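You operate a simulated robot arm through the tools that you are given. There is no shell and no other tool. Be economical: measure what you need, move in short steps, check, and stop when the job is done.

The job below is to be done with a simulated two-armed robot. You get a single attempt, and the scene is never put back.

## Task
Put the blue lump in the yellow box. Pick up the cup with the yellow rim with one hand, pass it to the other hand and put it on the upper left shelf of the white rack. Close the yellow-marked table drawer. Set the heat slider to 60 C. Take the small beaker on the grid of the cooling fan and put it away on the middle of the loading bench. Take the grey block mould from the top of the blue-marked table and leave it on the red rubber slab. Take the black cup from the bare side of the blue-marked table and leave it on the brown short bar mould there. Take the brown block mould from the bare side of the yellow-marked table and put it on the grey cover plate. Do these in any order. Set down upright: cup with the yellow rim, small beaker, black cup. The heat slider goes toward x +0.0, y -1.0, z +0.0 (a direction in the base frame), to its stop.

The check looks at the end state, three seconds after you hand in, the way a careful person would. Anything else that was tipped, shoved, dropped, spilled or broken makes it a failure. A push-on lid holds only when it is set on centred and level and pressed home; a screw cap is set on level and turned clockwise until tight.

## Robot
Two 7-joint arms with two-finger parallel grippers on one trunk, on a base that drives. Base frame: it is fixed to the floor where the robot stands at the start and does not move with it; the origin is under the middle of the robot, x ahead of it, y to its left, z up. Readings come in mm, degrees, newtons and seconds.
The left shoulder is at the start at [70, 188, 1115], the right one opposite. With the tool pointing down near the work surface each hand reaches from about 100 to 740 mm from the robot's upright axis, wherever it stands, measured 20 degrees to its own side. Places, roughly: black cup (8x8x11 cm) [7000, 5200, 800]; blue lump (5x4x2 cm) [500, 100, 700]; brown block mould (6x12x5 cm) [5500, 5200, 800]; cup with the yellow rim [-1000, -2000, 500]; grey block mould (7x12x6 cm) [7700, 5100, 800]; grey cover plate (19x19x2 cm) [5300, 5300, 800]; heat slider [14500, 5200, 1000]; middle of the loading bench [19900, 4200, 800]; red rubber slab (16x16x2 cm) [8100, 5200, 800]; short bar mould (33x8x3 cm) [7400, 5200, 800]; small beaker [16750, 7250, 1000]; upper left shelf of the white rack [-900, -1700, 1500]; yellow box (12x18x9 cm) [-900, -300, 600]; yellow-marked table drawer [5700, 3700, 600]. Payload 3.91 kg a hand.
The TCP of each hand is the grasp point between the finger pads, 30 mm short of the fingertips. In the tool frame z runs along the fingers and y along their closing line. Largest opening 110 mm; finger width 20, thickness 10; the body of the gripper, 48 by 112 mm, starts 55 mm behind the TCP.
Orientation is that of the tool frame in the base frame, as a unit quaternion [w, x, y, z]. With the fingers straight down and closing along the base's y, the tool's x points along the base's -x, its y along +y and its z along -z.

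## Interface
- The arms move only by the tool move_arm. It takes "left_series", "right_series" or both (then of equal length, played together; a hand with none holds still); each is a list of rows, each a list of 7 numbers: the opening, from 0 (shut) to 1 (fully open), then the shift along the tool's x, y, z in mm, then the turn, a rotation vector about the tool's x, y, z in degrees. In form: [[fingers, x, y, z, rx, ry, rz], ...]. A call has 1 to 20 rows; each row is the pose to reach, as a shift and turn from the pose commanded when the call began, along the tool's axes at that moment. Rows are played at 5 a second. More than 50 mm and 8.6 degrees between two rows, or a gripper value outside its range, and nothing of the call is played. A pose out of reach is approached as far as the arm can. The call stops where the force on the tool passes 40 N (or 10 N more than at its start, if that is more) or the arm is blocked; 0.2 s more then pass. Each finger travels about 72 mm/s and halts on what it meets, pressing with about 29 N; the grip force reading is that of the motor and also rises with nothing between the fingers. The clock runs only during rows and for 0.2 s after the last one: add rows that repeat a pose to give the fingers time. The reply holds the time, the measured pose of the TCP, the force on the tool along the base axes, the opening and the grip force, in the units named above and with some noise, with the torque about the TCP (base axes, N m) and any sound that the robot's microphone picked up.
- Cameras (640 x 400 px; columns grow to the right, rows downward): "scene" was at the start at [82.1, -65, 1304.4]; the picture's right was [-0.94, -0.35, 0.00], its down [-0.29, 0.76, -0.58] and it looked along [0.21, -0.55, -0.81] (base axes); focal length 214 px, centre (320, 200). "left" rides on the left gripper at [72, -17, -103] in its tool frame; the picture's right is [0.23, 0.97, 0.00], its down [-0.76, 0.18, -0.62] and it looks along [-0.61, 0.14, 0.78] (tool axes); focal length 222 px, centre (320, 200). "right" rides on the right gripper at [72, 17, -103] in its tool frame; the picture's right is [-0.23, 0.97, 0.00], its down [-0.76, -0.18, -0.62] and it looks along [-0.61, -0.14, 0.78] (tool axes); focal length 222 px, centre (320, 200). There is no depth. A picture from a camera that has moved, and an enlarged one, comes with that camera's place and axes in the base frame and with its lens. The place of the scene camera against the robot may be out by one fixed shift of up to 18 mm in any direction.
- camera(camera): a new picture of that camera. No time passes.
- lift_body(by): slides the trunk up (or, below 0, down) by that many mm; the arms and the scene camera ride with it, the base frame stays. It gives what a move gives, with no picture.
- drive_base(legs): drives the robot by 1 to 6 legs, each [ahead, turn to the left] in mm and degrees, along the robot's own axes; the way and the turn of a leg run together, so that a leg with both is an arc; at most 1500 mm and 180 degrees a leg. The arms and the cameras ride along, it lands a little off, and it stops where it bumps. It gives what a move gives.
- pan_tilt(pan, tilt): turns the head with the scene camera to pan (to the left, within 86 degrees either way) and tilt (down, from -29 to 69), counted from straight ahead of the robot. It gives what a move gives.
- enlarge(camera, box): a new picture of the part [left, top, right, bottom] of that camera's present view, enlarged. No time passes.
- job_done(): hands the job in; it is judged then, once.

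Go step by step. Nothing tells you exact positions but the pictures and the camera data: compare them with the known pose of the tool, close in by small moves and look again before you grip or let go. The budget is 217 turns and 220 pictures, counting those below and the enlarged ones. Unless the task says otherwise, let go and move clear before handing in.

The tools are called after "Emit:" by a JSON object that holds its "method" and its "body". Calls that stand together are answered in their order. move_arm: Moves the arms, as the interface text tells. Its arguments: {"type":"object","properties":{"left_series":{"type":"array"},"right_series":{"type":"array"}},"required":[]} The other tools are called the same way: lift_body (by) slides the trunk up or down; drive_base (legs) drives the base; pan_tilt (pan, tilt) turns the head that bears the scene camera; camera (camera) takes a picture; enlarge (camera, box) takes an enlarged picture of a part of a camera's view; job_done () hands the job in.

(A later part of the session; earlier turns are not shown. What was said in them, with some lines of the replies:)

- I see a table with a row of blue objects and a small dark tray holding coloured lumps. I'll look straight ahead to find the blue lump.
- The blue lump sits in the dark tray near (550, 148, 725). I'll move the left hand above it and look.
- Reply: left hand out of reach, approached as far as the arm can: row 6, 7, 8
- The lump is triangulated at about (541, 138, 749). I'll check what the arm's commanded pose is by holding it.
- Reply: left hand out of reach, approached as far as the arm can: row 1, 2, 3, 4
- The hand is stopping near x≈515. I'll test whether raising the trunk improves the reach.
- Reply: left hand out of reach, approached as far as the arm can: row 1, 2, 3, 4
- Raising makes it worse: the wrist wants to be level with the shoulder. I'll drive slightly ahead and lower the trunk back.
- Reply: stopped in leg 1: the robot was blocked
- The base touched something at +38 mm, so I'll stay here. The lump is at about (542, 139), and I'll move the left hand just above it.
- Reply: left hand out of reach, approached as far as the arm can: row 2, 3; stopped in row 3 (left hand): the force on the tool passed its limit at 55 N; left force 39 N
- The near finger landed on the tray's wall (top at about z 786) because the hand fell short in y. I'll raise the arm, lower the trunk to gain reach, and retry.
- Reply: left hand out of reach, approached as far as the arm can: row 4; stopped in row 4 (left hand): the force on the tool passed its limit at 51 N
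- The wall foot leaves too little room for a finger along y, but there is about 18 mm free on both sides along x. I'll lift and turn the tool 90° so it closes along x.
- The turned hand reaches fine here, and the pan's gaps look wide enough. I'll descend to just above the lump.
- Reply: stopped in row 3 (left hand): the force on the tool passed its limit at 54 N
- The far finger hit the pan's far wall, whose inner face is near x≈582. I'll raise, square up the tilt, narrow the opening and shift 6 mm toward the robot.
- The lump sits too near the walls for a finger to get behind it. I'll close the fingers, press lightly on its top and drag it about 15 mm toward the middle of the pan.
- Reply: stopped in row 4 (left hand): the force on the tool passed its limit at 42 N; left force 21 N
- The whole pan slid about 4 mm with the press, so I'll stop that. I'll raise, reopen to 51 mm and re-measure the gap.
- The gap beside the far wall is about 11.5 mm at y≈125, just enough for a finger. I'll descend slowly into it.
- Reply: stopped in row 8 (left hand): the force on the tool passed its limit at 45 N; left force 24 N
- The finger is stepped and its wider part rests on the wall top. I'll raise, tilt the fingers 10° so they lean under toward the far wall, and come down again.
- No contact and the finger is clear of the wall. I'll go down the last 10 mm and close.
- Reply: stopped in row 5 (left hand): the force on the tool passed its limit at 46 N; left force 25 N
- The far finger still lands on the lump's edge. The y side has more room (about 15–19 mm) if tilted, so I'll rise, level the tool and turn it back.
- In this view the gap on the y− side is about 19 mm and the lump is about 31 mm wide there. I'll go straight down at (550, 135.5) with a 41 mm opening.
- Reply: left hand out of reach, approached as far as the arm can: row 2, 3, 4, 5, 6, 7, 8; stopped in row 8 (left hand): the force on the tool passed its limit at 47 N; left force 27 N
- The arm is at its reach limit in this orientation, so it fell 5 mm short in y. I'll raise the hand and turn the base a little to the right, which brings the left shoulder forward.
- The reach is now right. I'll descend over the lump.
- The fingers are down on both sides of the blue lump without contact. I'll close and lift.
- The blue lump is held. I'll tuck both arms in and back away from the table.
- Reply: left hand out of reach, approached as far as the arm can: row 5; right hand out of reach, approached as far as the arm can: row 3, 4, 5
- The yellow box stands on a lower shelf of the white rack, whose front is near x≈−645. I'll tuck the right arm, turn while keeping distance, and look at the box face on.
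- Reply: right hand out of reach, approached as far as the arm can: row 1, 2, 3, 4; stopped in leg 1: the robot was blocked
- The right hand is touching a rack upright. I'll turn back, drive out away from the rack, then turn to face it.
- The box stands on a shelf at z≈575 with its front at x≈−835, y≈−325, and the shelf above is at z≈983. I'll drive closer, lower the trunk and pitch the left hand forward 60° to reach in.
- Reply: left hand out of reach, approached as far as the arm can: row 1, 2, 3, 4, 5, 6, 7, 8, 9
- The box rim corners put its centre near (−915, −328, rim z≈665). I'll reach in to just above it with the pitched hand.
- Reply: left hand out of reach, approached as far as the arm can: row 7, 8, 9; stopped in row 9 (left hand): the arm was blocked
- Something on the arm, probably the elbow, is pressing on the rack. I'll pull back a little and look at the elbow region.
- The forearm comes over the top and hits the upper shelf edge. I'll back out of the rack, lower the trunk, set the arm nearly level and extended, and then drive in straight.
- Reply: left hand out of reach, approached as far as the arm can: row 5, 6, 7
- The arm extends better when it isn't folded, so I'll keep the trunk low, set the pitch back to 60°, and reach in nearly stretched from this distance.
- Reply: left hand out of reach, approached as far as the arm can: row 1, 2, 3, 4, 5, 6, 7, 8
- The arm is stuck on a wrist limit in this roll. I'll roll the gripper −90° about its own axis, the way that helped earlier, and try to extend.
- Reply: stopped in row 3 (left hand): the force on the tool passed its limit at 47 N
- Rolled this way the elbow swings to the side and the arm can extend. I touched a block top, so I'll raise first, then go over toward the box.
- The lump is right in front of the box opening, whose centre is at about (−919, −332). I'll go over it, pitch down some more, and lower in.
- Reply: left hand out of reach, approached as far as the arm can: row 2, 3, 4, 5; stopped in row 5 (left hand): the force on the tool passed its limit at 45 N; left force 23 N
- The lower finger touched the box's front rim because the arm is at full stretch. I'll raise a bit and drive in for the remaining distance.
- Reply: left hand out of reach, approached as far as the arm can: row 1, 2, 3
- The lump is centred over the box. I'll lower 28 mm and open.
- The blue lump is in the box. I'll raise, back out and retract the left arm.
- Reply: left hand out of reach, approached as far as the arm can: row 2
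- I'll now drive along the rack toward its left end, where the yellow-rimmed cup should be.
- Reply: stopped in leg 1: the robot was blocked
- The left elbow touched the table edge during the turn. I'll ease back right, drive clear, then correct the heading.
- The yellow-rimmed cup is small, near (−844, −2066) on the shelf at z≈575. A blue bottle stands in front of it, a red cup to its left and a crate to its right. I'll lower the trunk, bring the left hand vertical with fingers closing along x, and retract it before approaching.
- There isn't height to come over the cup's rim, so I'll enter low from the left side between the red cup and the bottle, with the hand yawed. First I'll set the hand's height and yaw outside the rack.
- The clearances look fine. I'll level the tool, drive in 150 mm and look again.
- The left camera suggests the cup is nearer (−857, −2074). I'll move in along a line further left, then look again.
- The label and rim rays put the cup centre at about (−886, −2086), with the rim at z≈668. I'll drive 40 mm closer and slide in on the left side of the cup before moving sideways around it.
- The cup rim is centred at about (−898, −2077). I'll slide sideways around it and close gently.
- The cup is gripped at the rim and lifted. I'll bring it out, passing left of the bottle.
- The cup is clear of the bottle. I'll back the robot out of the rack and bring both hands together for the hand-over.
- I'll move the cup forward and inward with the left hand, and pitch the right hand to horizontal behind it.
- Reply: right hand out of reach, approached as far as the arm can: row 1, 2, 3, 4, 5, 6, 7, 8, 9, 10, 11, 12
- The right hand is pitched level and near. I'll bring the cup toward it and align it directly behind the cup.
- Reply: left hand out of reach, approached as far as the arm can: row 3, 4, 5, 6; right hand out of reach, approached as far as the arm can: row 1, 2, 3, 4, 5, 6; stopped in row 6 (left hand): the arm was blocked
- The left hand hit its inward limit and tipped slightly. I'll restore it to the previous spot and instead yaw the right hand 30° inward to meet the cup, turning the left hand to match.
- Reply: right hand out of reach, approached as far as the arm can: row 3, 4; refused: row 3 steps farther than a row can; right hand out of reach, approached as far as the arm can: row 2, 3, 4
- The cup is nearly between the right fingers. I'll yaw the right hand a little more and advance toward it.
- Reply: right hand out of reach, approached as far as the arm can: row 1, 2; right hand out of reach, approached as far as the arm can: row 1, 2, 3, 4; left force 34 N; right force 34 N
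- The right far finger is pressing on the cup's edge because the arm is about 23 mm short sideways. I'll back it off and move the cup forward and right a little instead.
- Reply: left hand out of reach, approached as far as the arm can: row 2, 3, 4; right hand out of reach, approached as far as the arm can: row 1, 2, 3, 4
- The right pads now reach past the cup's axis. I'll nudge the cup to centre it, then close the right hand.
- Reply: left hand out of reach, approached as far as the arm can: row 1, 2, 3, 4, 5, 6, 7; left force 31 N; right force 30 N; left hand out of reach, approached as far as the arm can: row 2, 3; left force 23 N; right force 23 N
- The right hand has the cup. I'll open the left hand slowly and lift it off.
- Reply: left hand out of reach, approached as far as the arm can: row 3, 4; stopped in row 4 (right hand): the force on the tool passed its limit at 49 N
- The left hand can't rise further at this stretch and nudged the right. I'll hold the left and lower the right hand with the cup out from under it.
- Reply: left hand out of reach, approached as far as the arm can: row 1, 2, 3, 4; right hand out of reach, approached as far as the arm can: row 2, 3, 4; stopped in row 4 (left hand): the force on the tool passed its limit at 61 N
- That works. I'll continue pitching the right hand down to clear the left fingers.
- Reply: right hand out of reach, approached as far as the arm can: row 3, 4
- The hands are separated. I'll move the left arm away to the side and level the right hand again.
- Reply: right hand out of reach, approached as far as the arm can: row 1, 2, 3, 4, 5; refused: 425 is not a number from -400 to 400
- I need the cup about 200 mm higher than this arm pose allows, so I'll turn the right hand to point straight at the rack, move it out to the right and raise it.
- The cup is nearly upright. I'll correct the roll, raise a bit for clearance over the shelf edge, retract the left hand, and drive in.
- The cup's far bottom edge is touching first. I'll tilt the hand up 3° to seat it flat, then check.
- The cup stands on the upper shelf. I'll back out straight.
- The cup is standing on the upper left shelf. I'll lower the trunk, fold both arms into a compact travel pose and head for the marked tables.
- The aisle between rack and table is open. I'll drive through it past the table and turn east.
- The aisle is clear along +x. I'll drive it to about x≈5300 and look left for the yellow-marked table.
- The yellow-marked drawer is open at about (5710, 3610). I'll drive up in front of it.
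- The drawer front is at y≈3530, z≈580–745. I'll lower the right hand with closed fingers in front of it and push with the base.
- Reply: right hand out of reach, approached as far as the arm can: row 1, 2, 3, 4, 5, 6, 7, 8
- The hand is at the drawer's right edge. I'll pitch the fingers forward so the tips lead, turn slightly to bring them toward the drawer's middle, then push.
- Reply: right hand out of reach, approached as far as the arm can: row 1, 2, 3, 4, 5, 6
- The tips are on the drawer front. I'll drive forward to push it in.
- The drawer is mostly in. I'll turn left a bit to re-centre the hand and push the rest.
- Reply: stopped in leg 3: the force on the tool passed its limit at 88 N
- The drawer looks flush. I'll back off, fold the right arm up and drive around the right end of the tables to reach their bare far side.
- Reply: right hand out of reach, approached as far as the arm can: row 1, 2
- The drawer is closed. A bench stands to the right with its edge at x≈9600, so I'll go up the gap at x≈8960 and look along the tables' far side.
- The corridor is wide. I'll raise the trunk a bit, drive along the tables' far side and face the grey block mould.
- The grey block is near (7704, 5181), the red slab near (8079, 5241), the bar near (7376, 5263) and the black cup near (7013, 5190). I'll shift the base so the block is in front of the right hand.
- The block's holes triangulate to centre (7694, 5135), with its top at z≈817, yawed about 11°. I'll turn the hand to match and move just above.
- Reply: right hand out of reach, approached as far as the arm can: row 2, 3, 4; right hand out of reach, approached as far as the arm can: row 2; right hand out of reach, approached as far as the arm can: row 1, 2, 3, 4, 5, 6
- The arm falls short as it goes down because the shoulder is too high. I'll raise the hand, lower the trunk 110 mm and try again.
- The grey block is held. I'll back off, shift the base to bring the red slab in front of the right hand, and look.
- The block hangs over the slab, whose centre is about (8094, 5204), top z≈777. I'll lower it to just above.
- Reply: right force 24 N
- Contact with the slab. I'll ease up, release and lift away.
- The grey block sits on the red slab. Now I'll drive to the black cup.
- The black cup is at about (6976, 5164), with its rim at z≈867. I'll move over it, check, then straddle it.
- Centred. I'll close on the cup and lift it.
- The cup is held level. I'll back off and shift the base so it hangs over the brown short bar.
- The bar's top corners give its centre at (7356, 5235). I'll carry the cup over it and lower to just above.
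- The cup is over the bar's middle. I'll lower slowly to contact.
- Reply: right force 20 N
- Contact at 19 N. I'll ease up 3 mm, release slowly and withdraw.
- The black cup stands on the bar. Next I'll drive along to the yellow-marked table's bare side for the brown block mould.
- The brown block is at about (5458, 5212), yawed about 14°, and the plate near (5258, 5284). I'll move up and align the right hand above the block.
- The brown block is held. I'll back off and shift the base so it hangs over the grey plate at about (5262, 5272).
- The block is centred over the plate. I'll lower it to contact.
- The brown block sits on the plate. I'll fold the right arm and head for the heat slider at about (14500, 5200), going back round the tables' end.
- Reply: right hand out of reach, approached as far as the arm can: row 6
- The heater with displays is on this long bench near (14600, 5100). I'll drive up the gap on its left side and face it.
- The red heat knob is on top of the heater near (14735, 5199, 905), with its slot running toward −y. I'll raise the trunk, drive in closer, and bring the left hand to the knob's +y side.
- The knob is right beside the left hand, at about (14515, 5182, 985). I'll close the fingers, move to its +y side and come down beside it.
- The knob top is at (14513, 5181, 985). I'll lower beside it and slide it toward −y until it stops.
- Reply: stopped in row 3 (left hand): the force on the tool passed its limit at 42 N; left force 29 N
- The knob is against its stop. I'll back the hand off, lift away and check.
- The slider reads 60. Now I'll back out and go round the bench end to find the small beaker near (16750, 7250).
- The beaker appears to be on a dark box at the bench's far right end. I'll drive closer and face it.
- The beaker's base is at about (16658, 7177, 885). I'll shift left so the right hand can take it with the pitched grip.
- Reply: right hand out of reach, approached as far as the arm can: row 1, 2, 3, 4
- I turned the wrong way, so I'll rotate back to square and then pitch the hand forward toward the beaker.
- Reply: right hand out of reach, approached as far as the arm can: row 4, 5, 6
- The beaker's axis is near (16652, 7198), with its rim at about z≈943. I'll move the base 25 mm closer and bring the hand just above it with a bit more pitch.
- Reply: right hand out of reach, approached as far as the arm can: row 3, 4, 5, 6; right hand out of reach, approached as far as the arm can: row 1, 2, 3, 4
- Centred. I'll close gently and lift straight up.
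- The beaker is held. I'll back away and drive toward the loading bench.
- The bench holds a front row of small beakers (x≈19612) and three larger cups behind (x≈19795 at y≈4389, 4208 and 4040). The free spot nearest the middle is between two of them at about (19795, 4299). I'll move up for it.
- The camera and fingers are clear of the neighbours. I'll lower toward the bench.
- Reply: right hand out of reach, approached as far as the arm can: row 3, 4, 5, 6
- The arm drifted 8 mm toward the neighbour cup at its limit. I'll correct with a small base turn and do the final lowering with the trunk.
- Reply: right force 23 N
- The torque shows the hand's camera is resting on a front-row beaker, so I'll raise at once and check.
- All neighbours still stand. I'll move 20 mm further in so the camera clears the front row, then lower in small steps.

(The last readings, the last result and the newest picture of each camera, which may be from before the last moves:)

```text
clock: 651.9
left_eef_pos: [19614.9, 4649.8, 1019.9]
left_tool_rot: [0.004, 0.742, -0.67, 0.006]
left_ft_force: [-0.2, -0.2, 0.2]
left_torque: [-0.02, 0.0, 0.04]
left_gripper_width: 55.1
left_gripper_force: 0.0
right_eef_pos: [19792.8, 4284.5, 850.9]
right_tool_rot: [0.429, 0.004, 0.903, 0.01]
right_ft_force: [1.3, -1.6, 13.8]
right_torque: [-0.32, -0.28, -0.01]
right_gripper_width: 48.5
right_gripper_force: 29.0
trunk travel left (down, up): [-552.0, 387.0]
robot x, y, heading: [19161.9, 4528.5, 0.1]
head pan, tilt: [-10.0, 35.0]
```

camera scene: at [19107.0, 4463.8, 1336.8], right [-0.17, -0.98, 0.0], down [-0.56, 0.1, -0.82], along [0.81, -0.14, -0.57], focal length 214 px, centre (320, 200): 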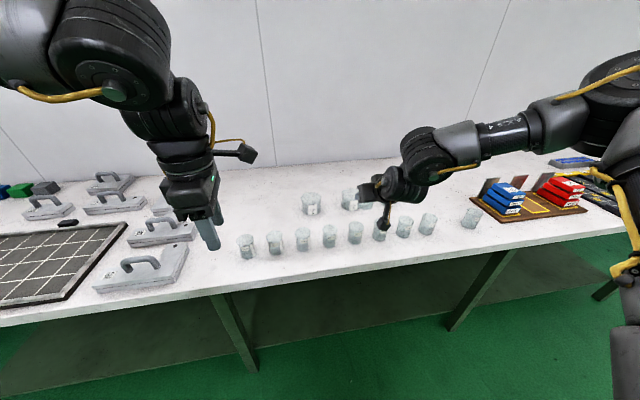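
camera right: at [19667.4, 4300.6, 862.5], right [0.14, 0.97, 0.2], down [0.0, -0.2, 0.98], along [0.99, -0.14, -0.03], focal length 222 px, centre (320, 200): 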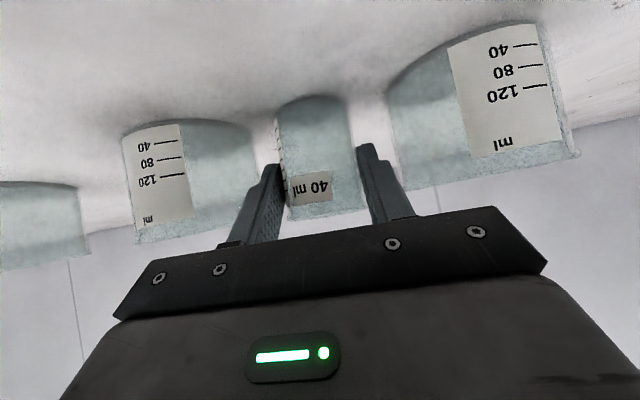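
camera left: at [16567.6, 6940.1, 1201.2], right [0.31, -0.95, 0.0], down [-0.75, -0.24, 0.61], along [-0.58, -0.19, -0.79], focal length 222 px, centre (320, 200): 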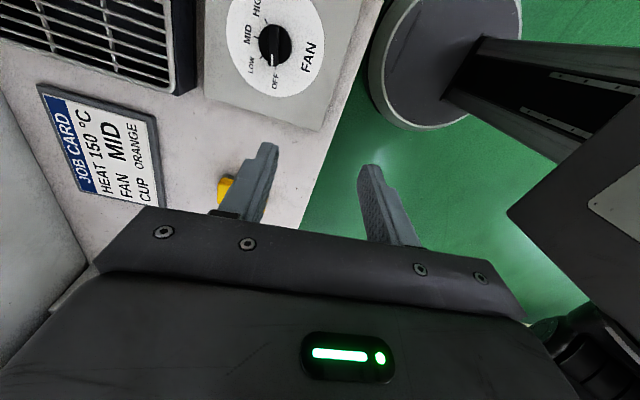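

The beaker is on the bench. I'll ease up 1.5 mm, open the fingers just a little because the neighbours are close, and rise straight up.

Emit:
{"method": "lift_body", "body": {"by": 1.5}}

Emit:
{"method": "move_arm", "body": {"right_series": [[0.46, 0, 0, 0, 0, 0, 0], [0.49, 0, 0, 0, 0, 0, 0], [0.53, 0, 0, 0, 0, 0, 0], [0.53, 0, 0, 0, 0, 0, 0]]}}

Emit:
{"method": "camera", "body": {"camera": "right"}}

```text
clock: 652.4
left_eef_pos: [19615.3, 4650.5, 1020.4]
left_tool_rot: [0.003, 0.744, -0.669, 0.006]
left_ft_force: [-0.5, 0.0, -0.2]
left_torque: [-0.01, 0.02, -0.02]
left_gripper_width: 54.9
left_gripper_force: 0.0
right_eef_pos: [19793.2, 4283.6, 851.1]
right_tool_rot: [0.427, 0.004, 0.904, 0.011]
right_ft_force: [2.3, -0.6, 12.6]
right_torque: [-0.22, -0.33, 0.09]
right_gripper_width: 48.5
right_gripper_force: 29.0
trunk travel left (down, up): [-554.0, 386.0]
robot x, y, heading: [19161.2, 4527.9, 0.1]
head pan, tilt: [-10.0, 35.0]
```

```text
clock: 653.4
left_eef_pos: [19615.3, 4650.1, 1020.7]
left_tool_rot: [0.003, 0.743, -0.67, 0.006]
left_ft_force: [-0.3, -0.5, 0.4]
left_torque: [-0.02, -0.03, -0.02]
left_gripper_width: 55.2
left_gripper_force: 0.0
right_eef_pos: [19794.0, 4283.8, 849.2]
right_tool_rot: [0.426, 0.003, 0.905, 0.011]
right_ft_force: [0.1, 0.0, -0.1]
right_torque: [-0.02, -0.03, -0.01]
right_gripper_width: 58.6
right_gripper_force: 0.0
trunk travel left (down, up): [-554.0, 386.0]
robot x, y, heading: [19161.9, 4525.6, 0.1]
head pan, tilt: [-10.0, 35.0]
```

```text
17 pictures are left
camera right: at [19667.2, 4300.5, 861.1], right [0.14, 0.97, 0.2], down [0.01, -0.2, 0.98], along [0.99, -0.14, -0.03], focal length 222 px, centre (320, 200)
```

right: 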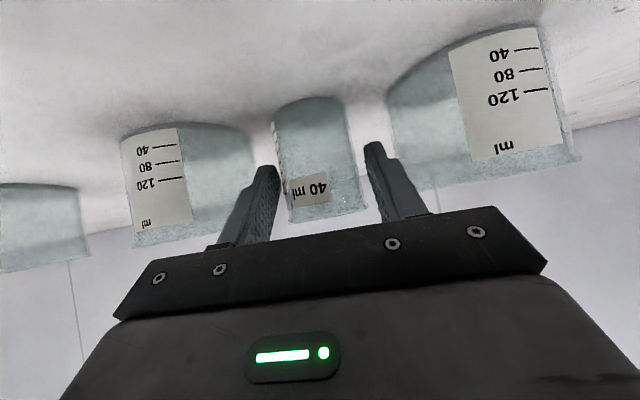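

Released, with gaps on both sides. I'll rise straight up with the trunk and check.

Emit:
{"method": "lift_body", "body": {"by": 130}}

Emit:
{"method": "enlarge", "body": {"camera": "scene", "box": [280, 170, 480, 320]}}

Emit:
{"method": "camera", "body": {"camera": "right"}}

```text
clock: 655.0
left_eef_pos: [19615.7, 4648.6, 1149.1]
left_tool_rot: [0.003, 0.743, -0.669, 0.006]
left_ft_force: [0.0, 0.0, -0.2]
left_torque: [-0.05, 0.02, -0.03]
left_gripper_width: 55.1
left_gripper_force: 0.1
right_eef_pos: [19793.8, 4283.3, 981.0]
right_tool_rot: [0.425, 0.003, 0.905, 0.011]
right_ft_force: [-0.8, 0.0, 0.4]
right_torque: [-0.01, 0.02, -0.05]
right_gripper_width: 58.0
right_gripper_force: 0.0
trunk travel left (down, up): [-684.0, 256.0]
robot x, y, heading: [19158.4, 4525.7, 0.3]
head pan, tilt: [-10.0, 35.0]
```

```text
2.67 times, centred on (380, 245) of scene
camera zoom: at [19306.9, 4515.1, 1390.6], right [-0.17, -0.99, 0.0], down [-0.57, 0.1, -0.82], along [0.81, -0.14, -0.57], focal length 572 px, centre (160, 80)
```

zoom: 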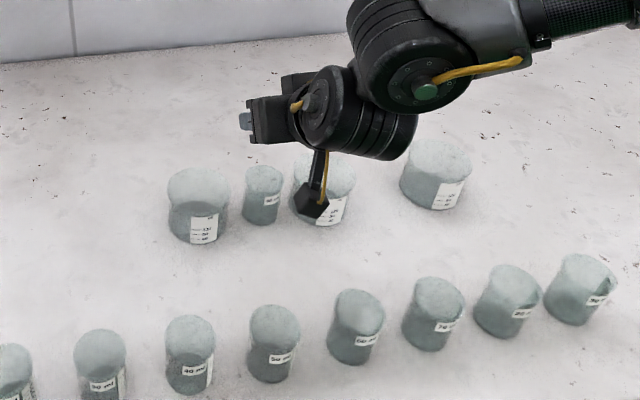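

```text
15 pictures are left
camera right: at [19667.5, 4300.4, 990.9], right [0.14, 0.97, 0.2], down [0.01, -0.2, 0.98], along [0.99, -0.14, -0.03], focal length 222 px, centre (320, 200)
```

right: 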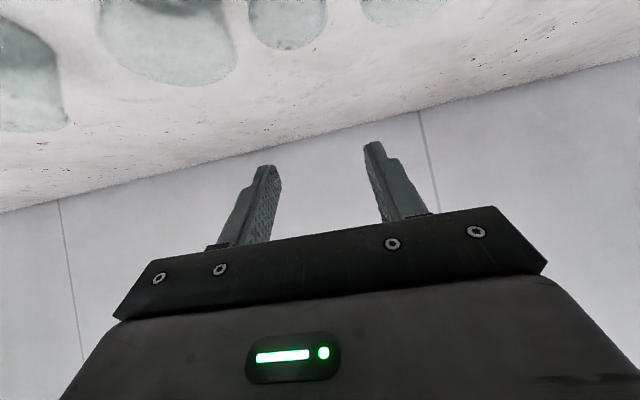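

The beaker stands upright on the bench and nothing around it has tipped. I'll back away and hand in.

Emit:
{"method": "drive_base", "body": {"legs": [[-500, 0]]}}

Emit:
{"method": "camera", "body": {"camera": "scene"}}

```text
clock: 657.9
left_eef_pos: [19117.5, 4649.3, 1150.9]
left_tool_rot: [0.004, 0.743, -0.669, 0.005]
left_ft_force: [0.3, -1.1, 0.5]
left_torque: [-0.01, -0.04, 0.02]
left_gripper_width: 55.1
left_gripper_force: 0.1
right_eef_pos: [19295.8, 4284.2, 979.9]
right_tool_rot: [0.426, 0.002, 0.905, 0.011]
right_ft_force: [-0.3, 0.3, 0.4]
right_torque: [0.01, 0.0, 0.02]
right_gripper_width: 58.4
right_gripper_force: 0.1
trunk travel left (down, up): [-684.0, 256.0]
robot x, y, heading: [18663.6, 4525.4, 0.4]
head pan, tilt: [-10.0, 35.0]
```

```text
14 pictures are left
camera scene: at [18808.9, 4513.9, 1390.7], right [-0.17, -0.99, 0.0], down [-0.57, 0.1, -0.82], along [0.81, -0.14, -0.57], focal length 214 px, centre (320, 200)
```

scene: 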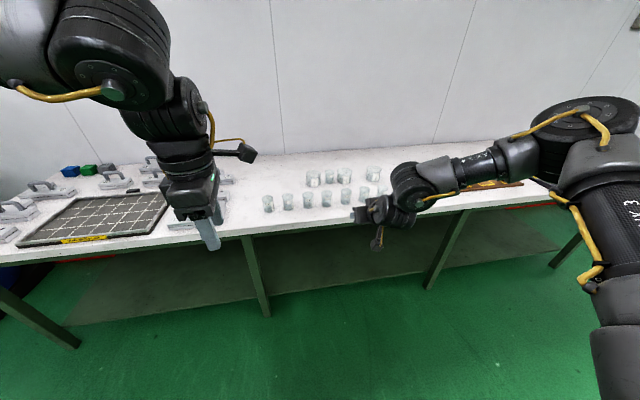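

The hands are clear and everything on the bench is standing, so I'm handing in.

Emit:
{"method": "job_done", "body": {}}

```text
The job is handed in.
```

I did all eight tasks and handed the job in; both hands are clear, but three points could count against it:
- **Lump pan:** it slid about 7 mm on the table while I was freeing the blue lump.
- **Small beaker:** it stands upright between two larger cups, about 10 cm short of the bench middle you gave.
- **Front-row beaker:** the right hand's camera rested briefly on it, but it stayed upright.
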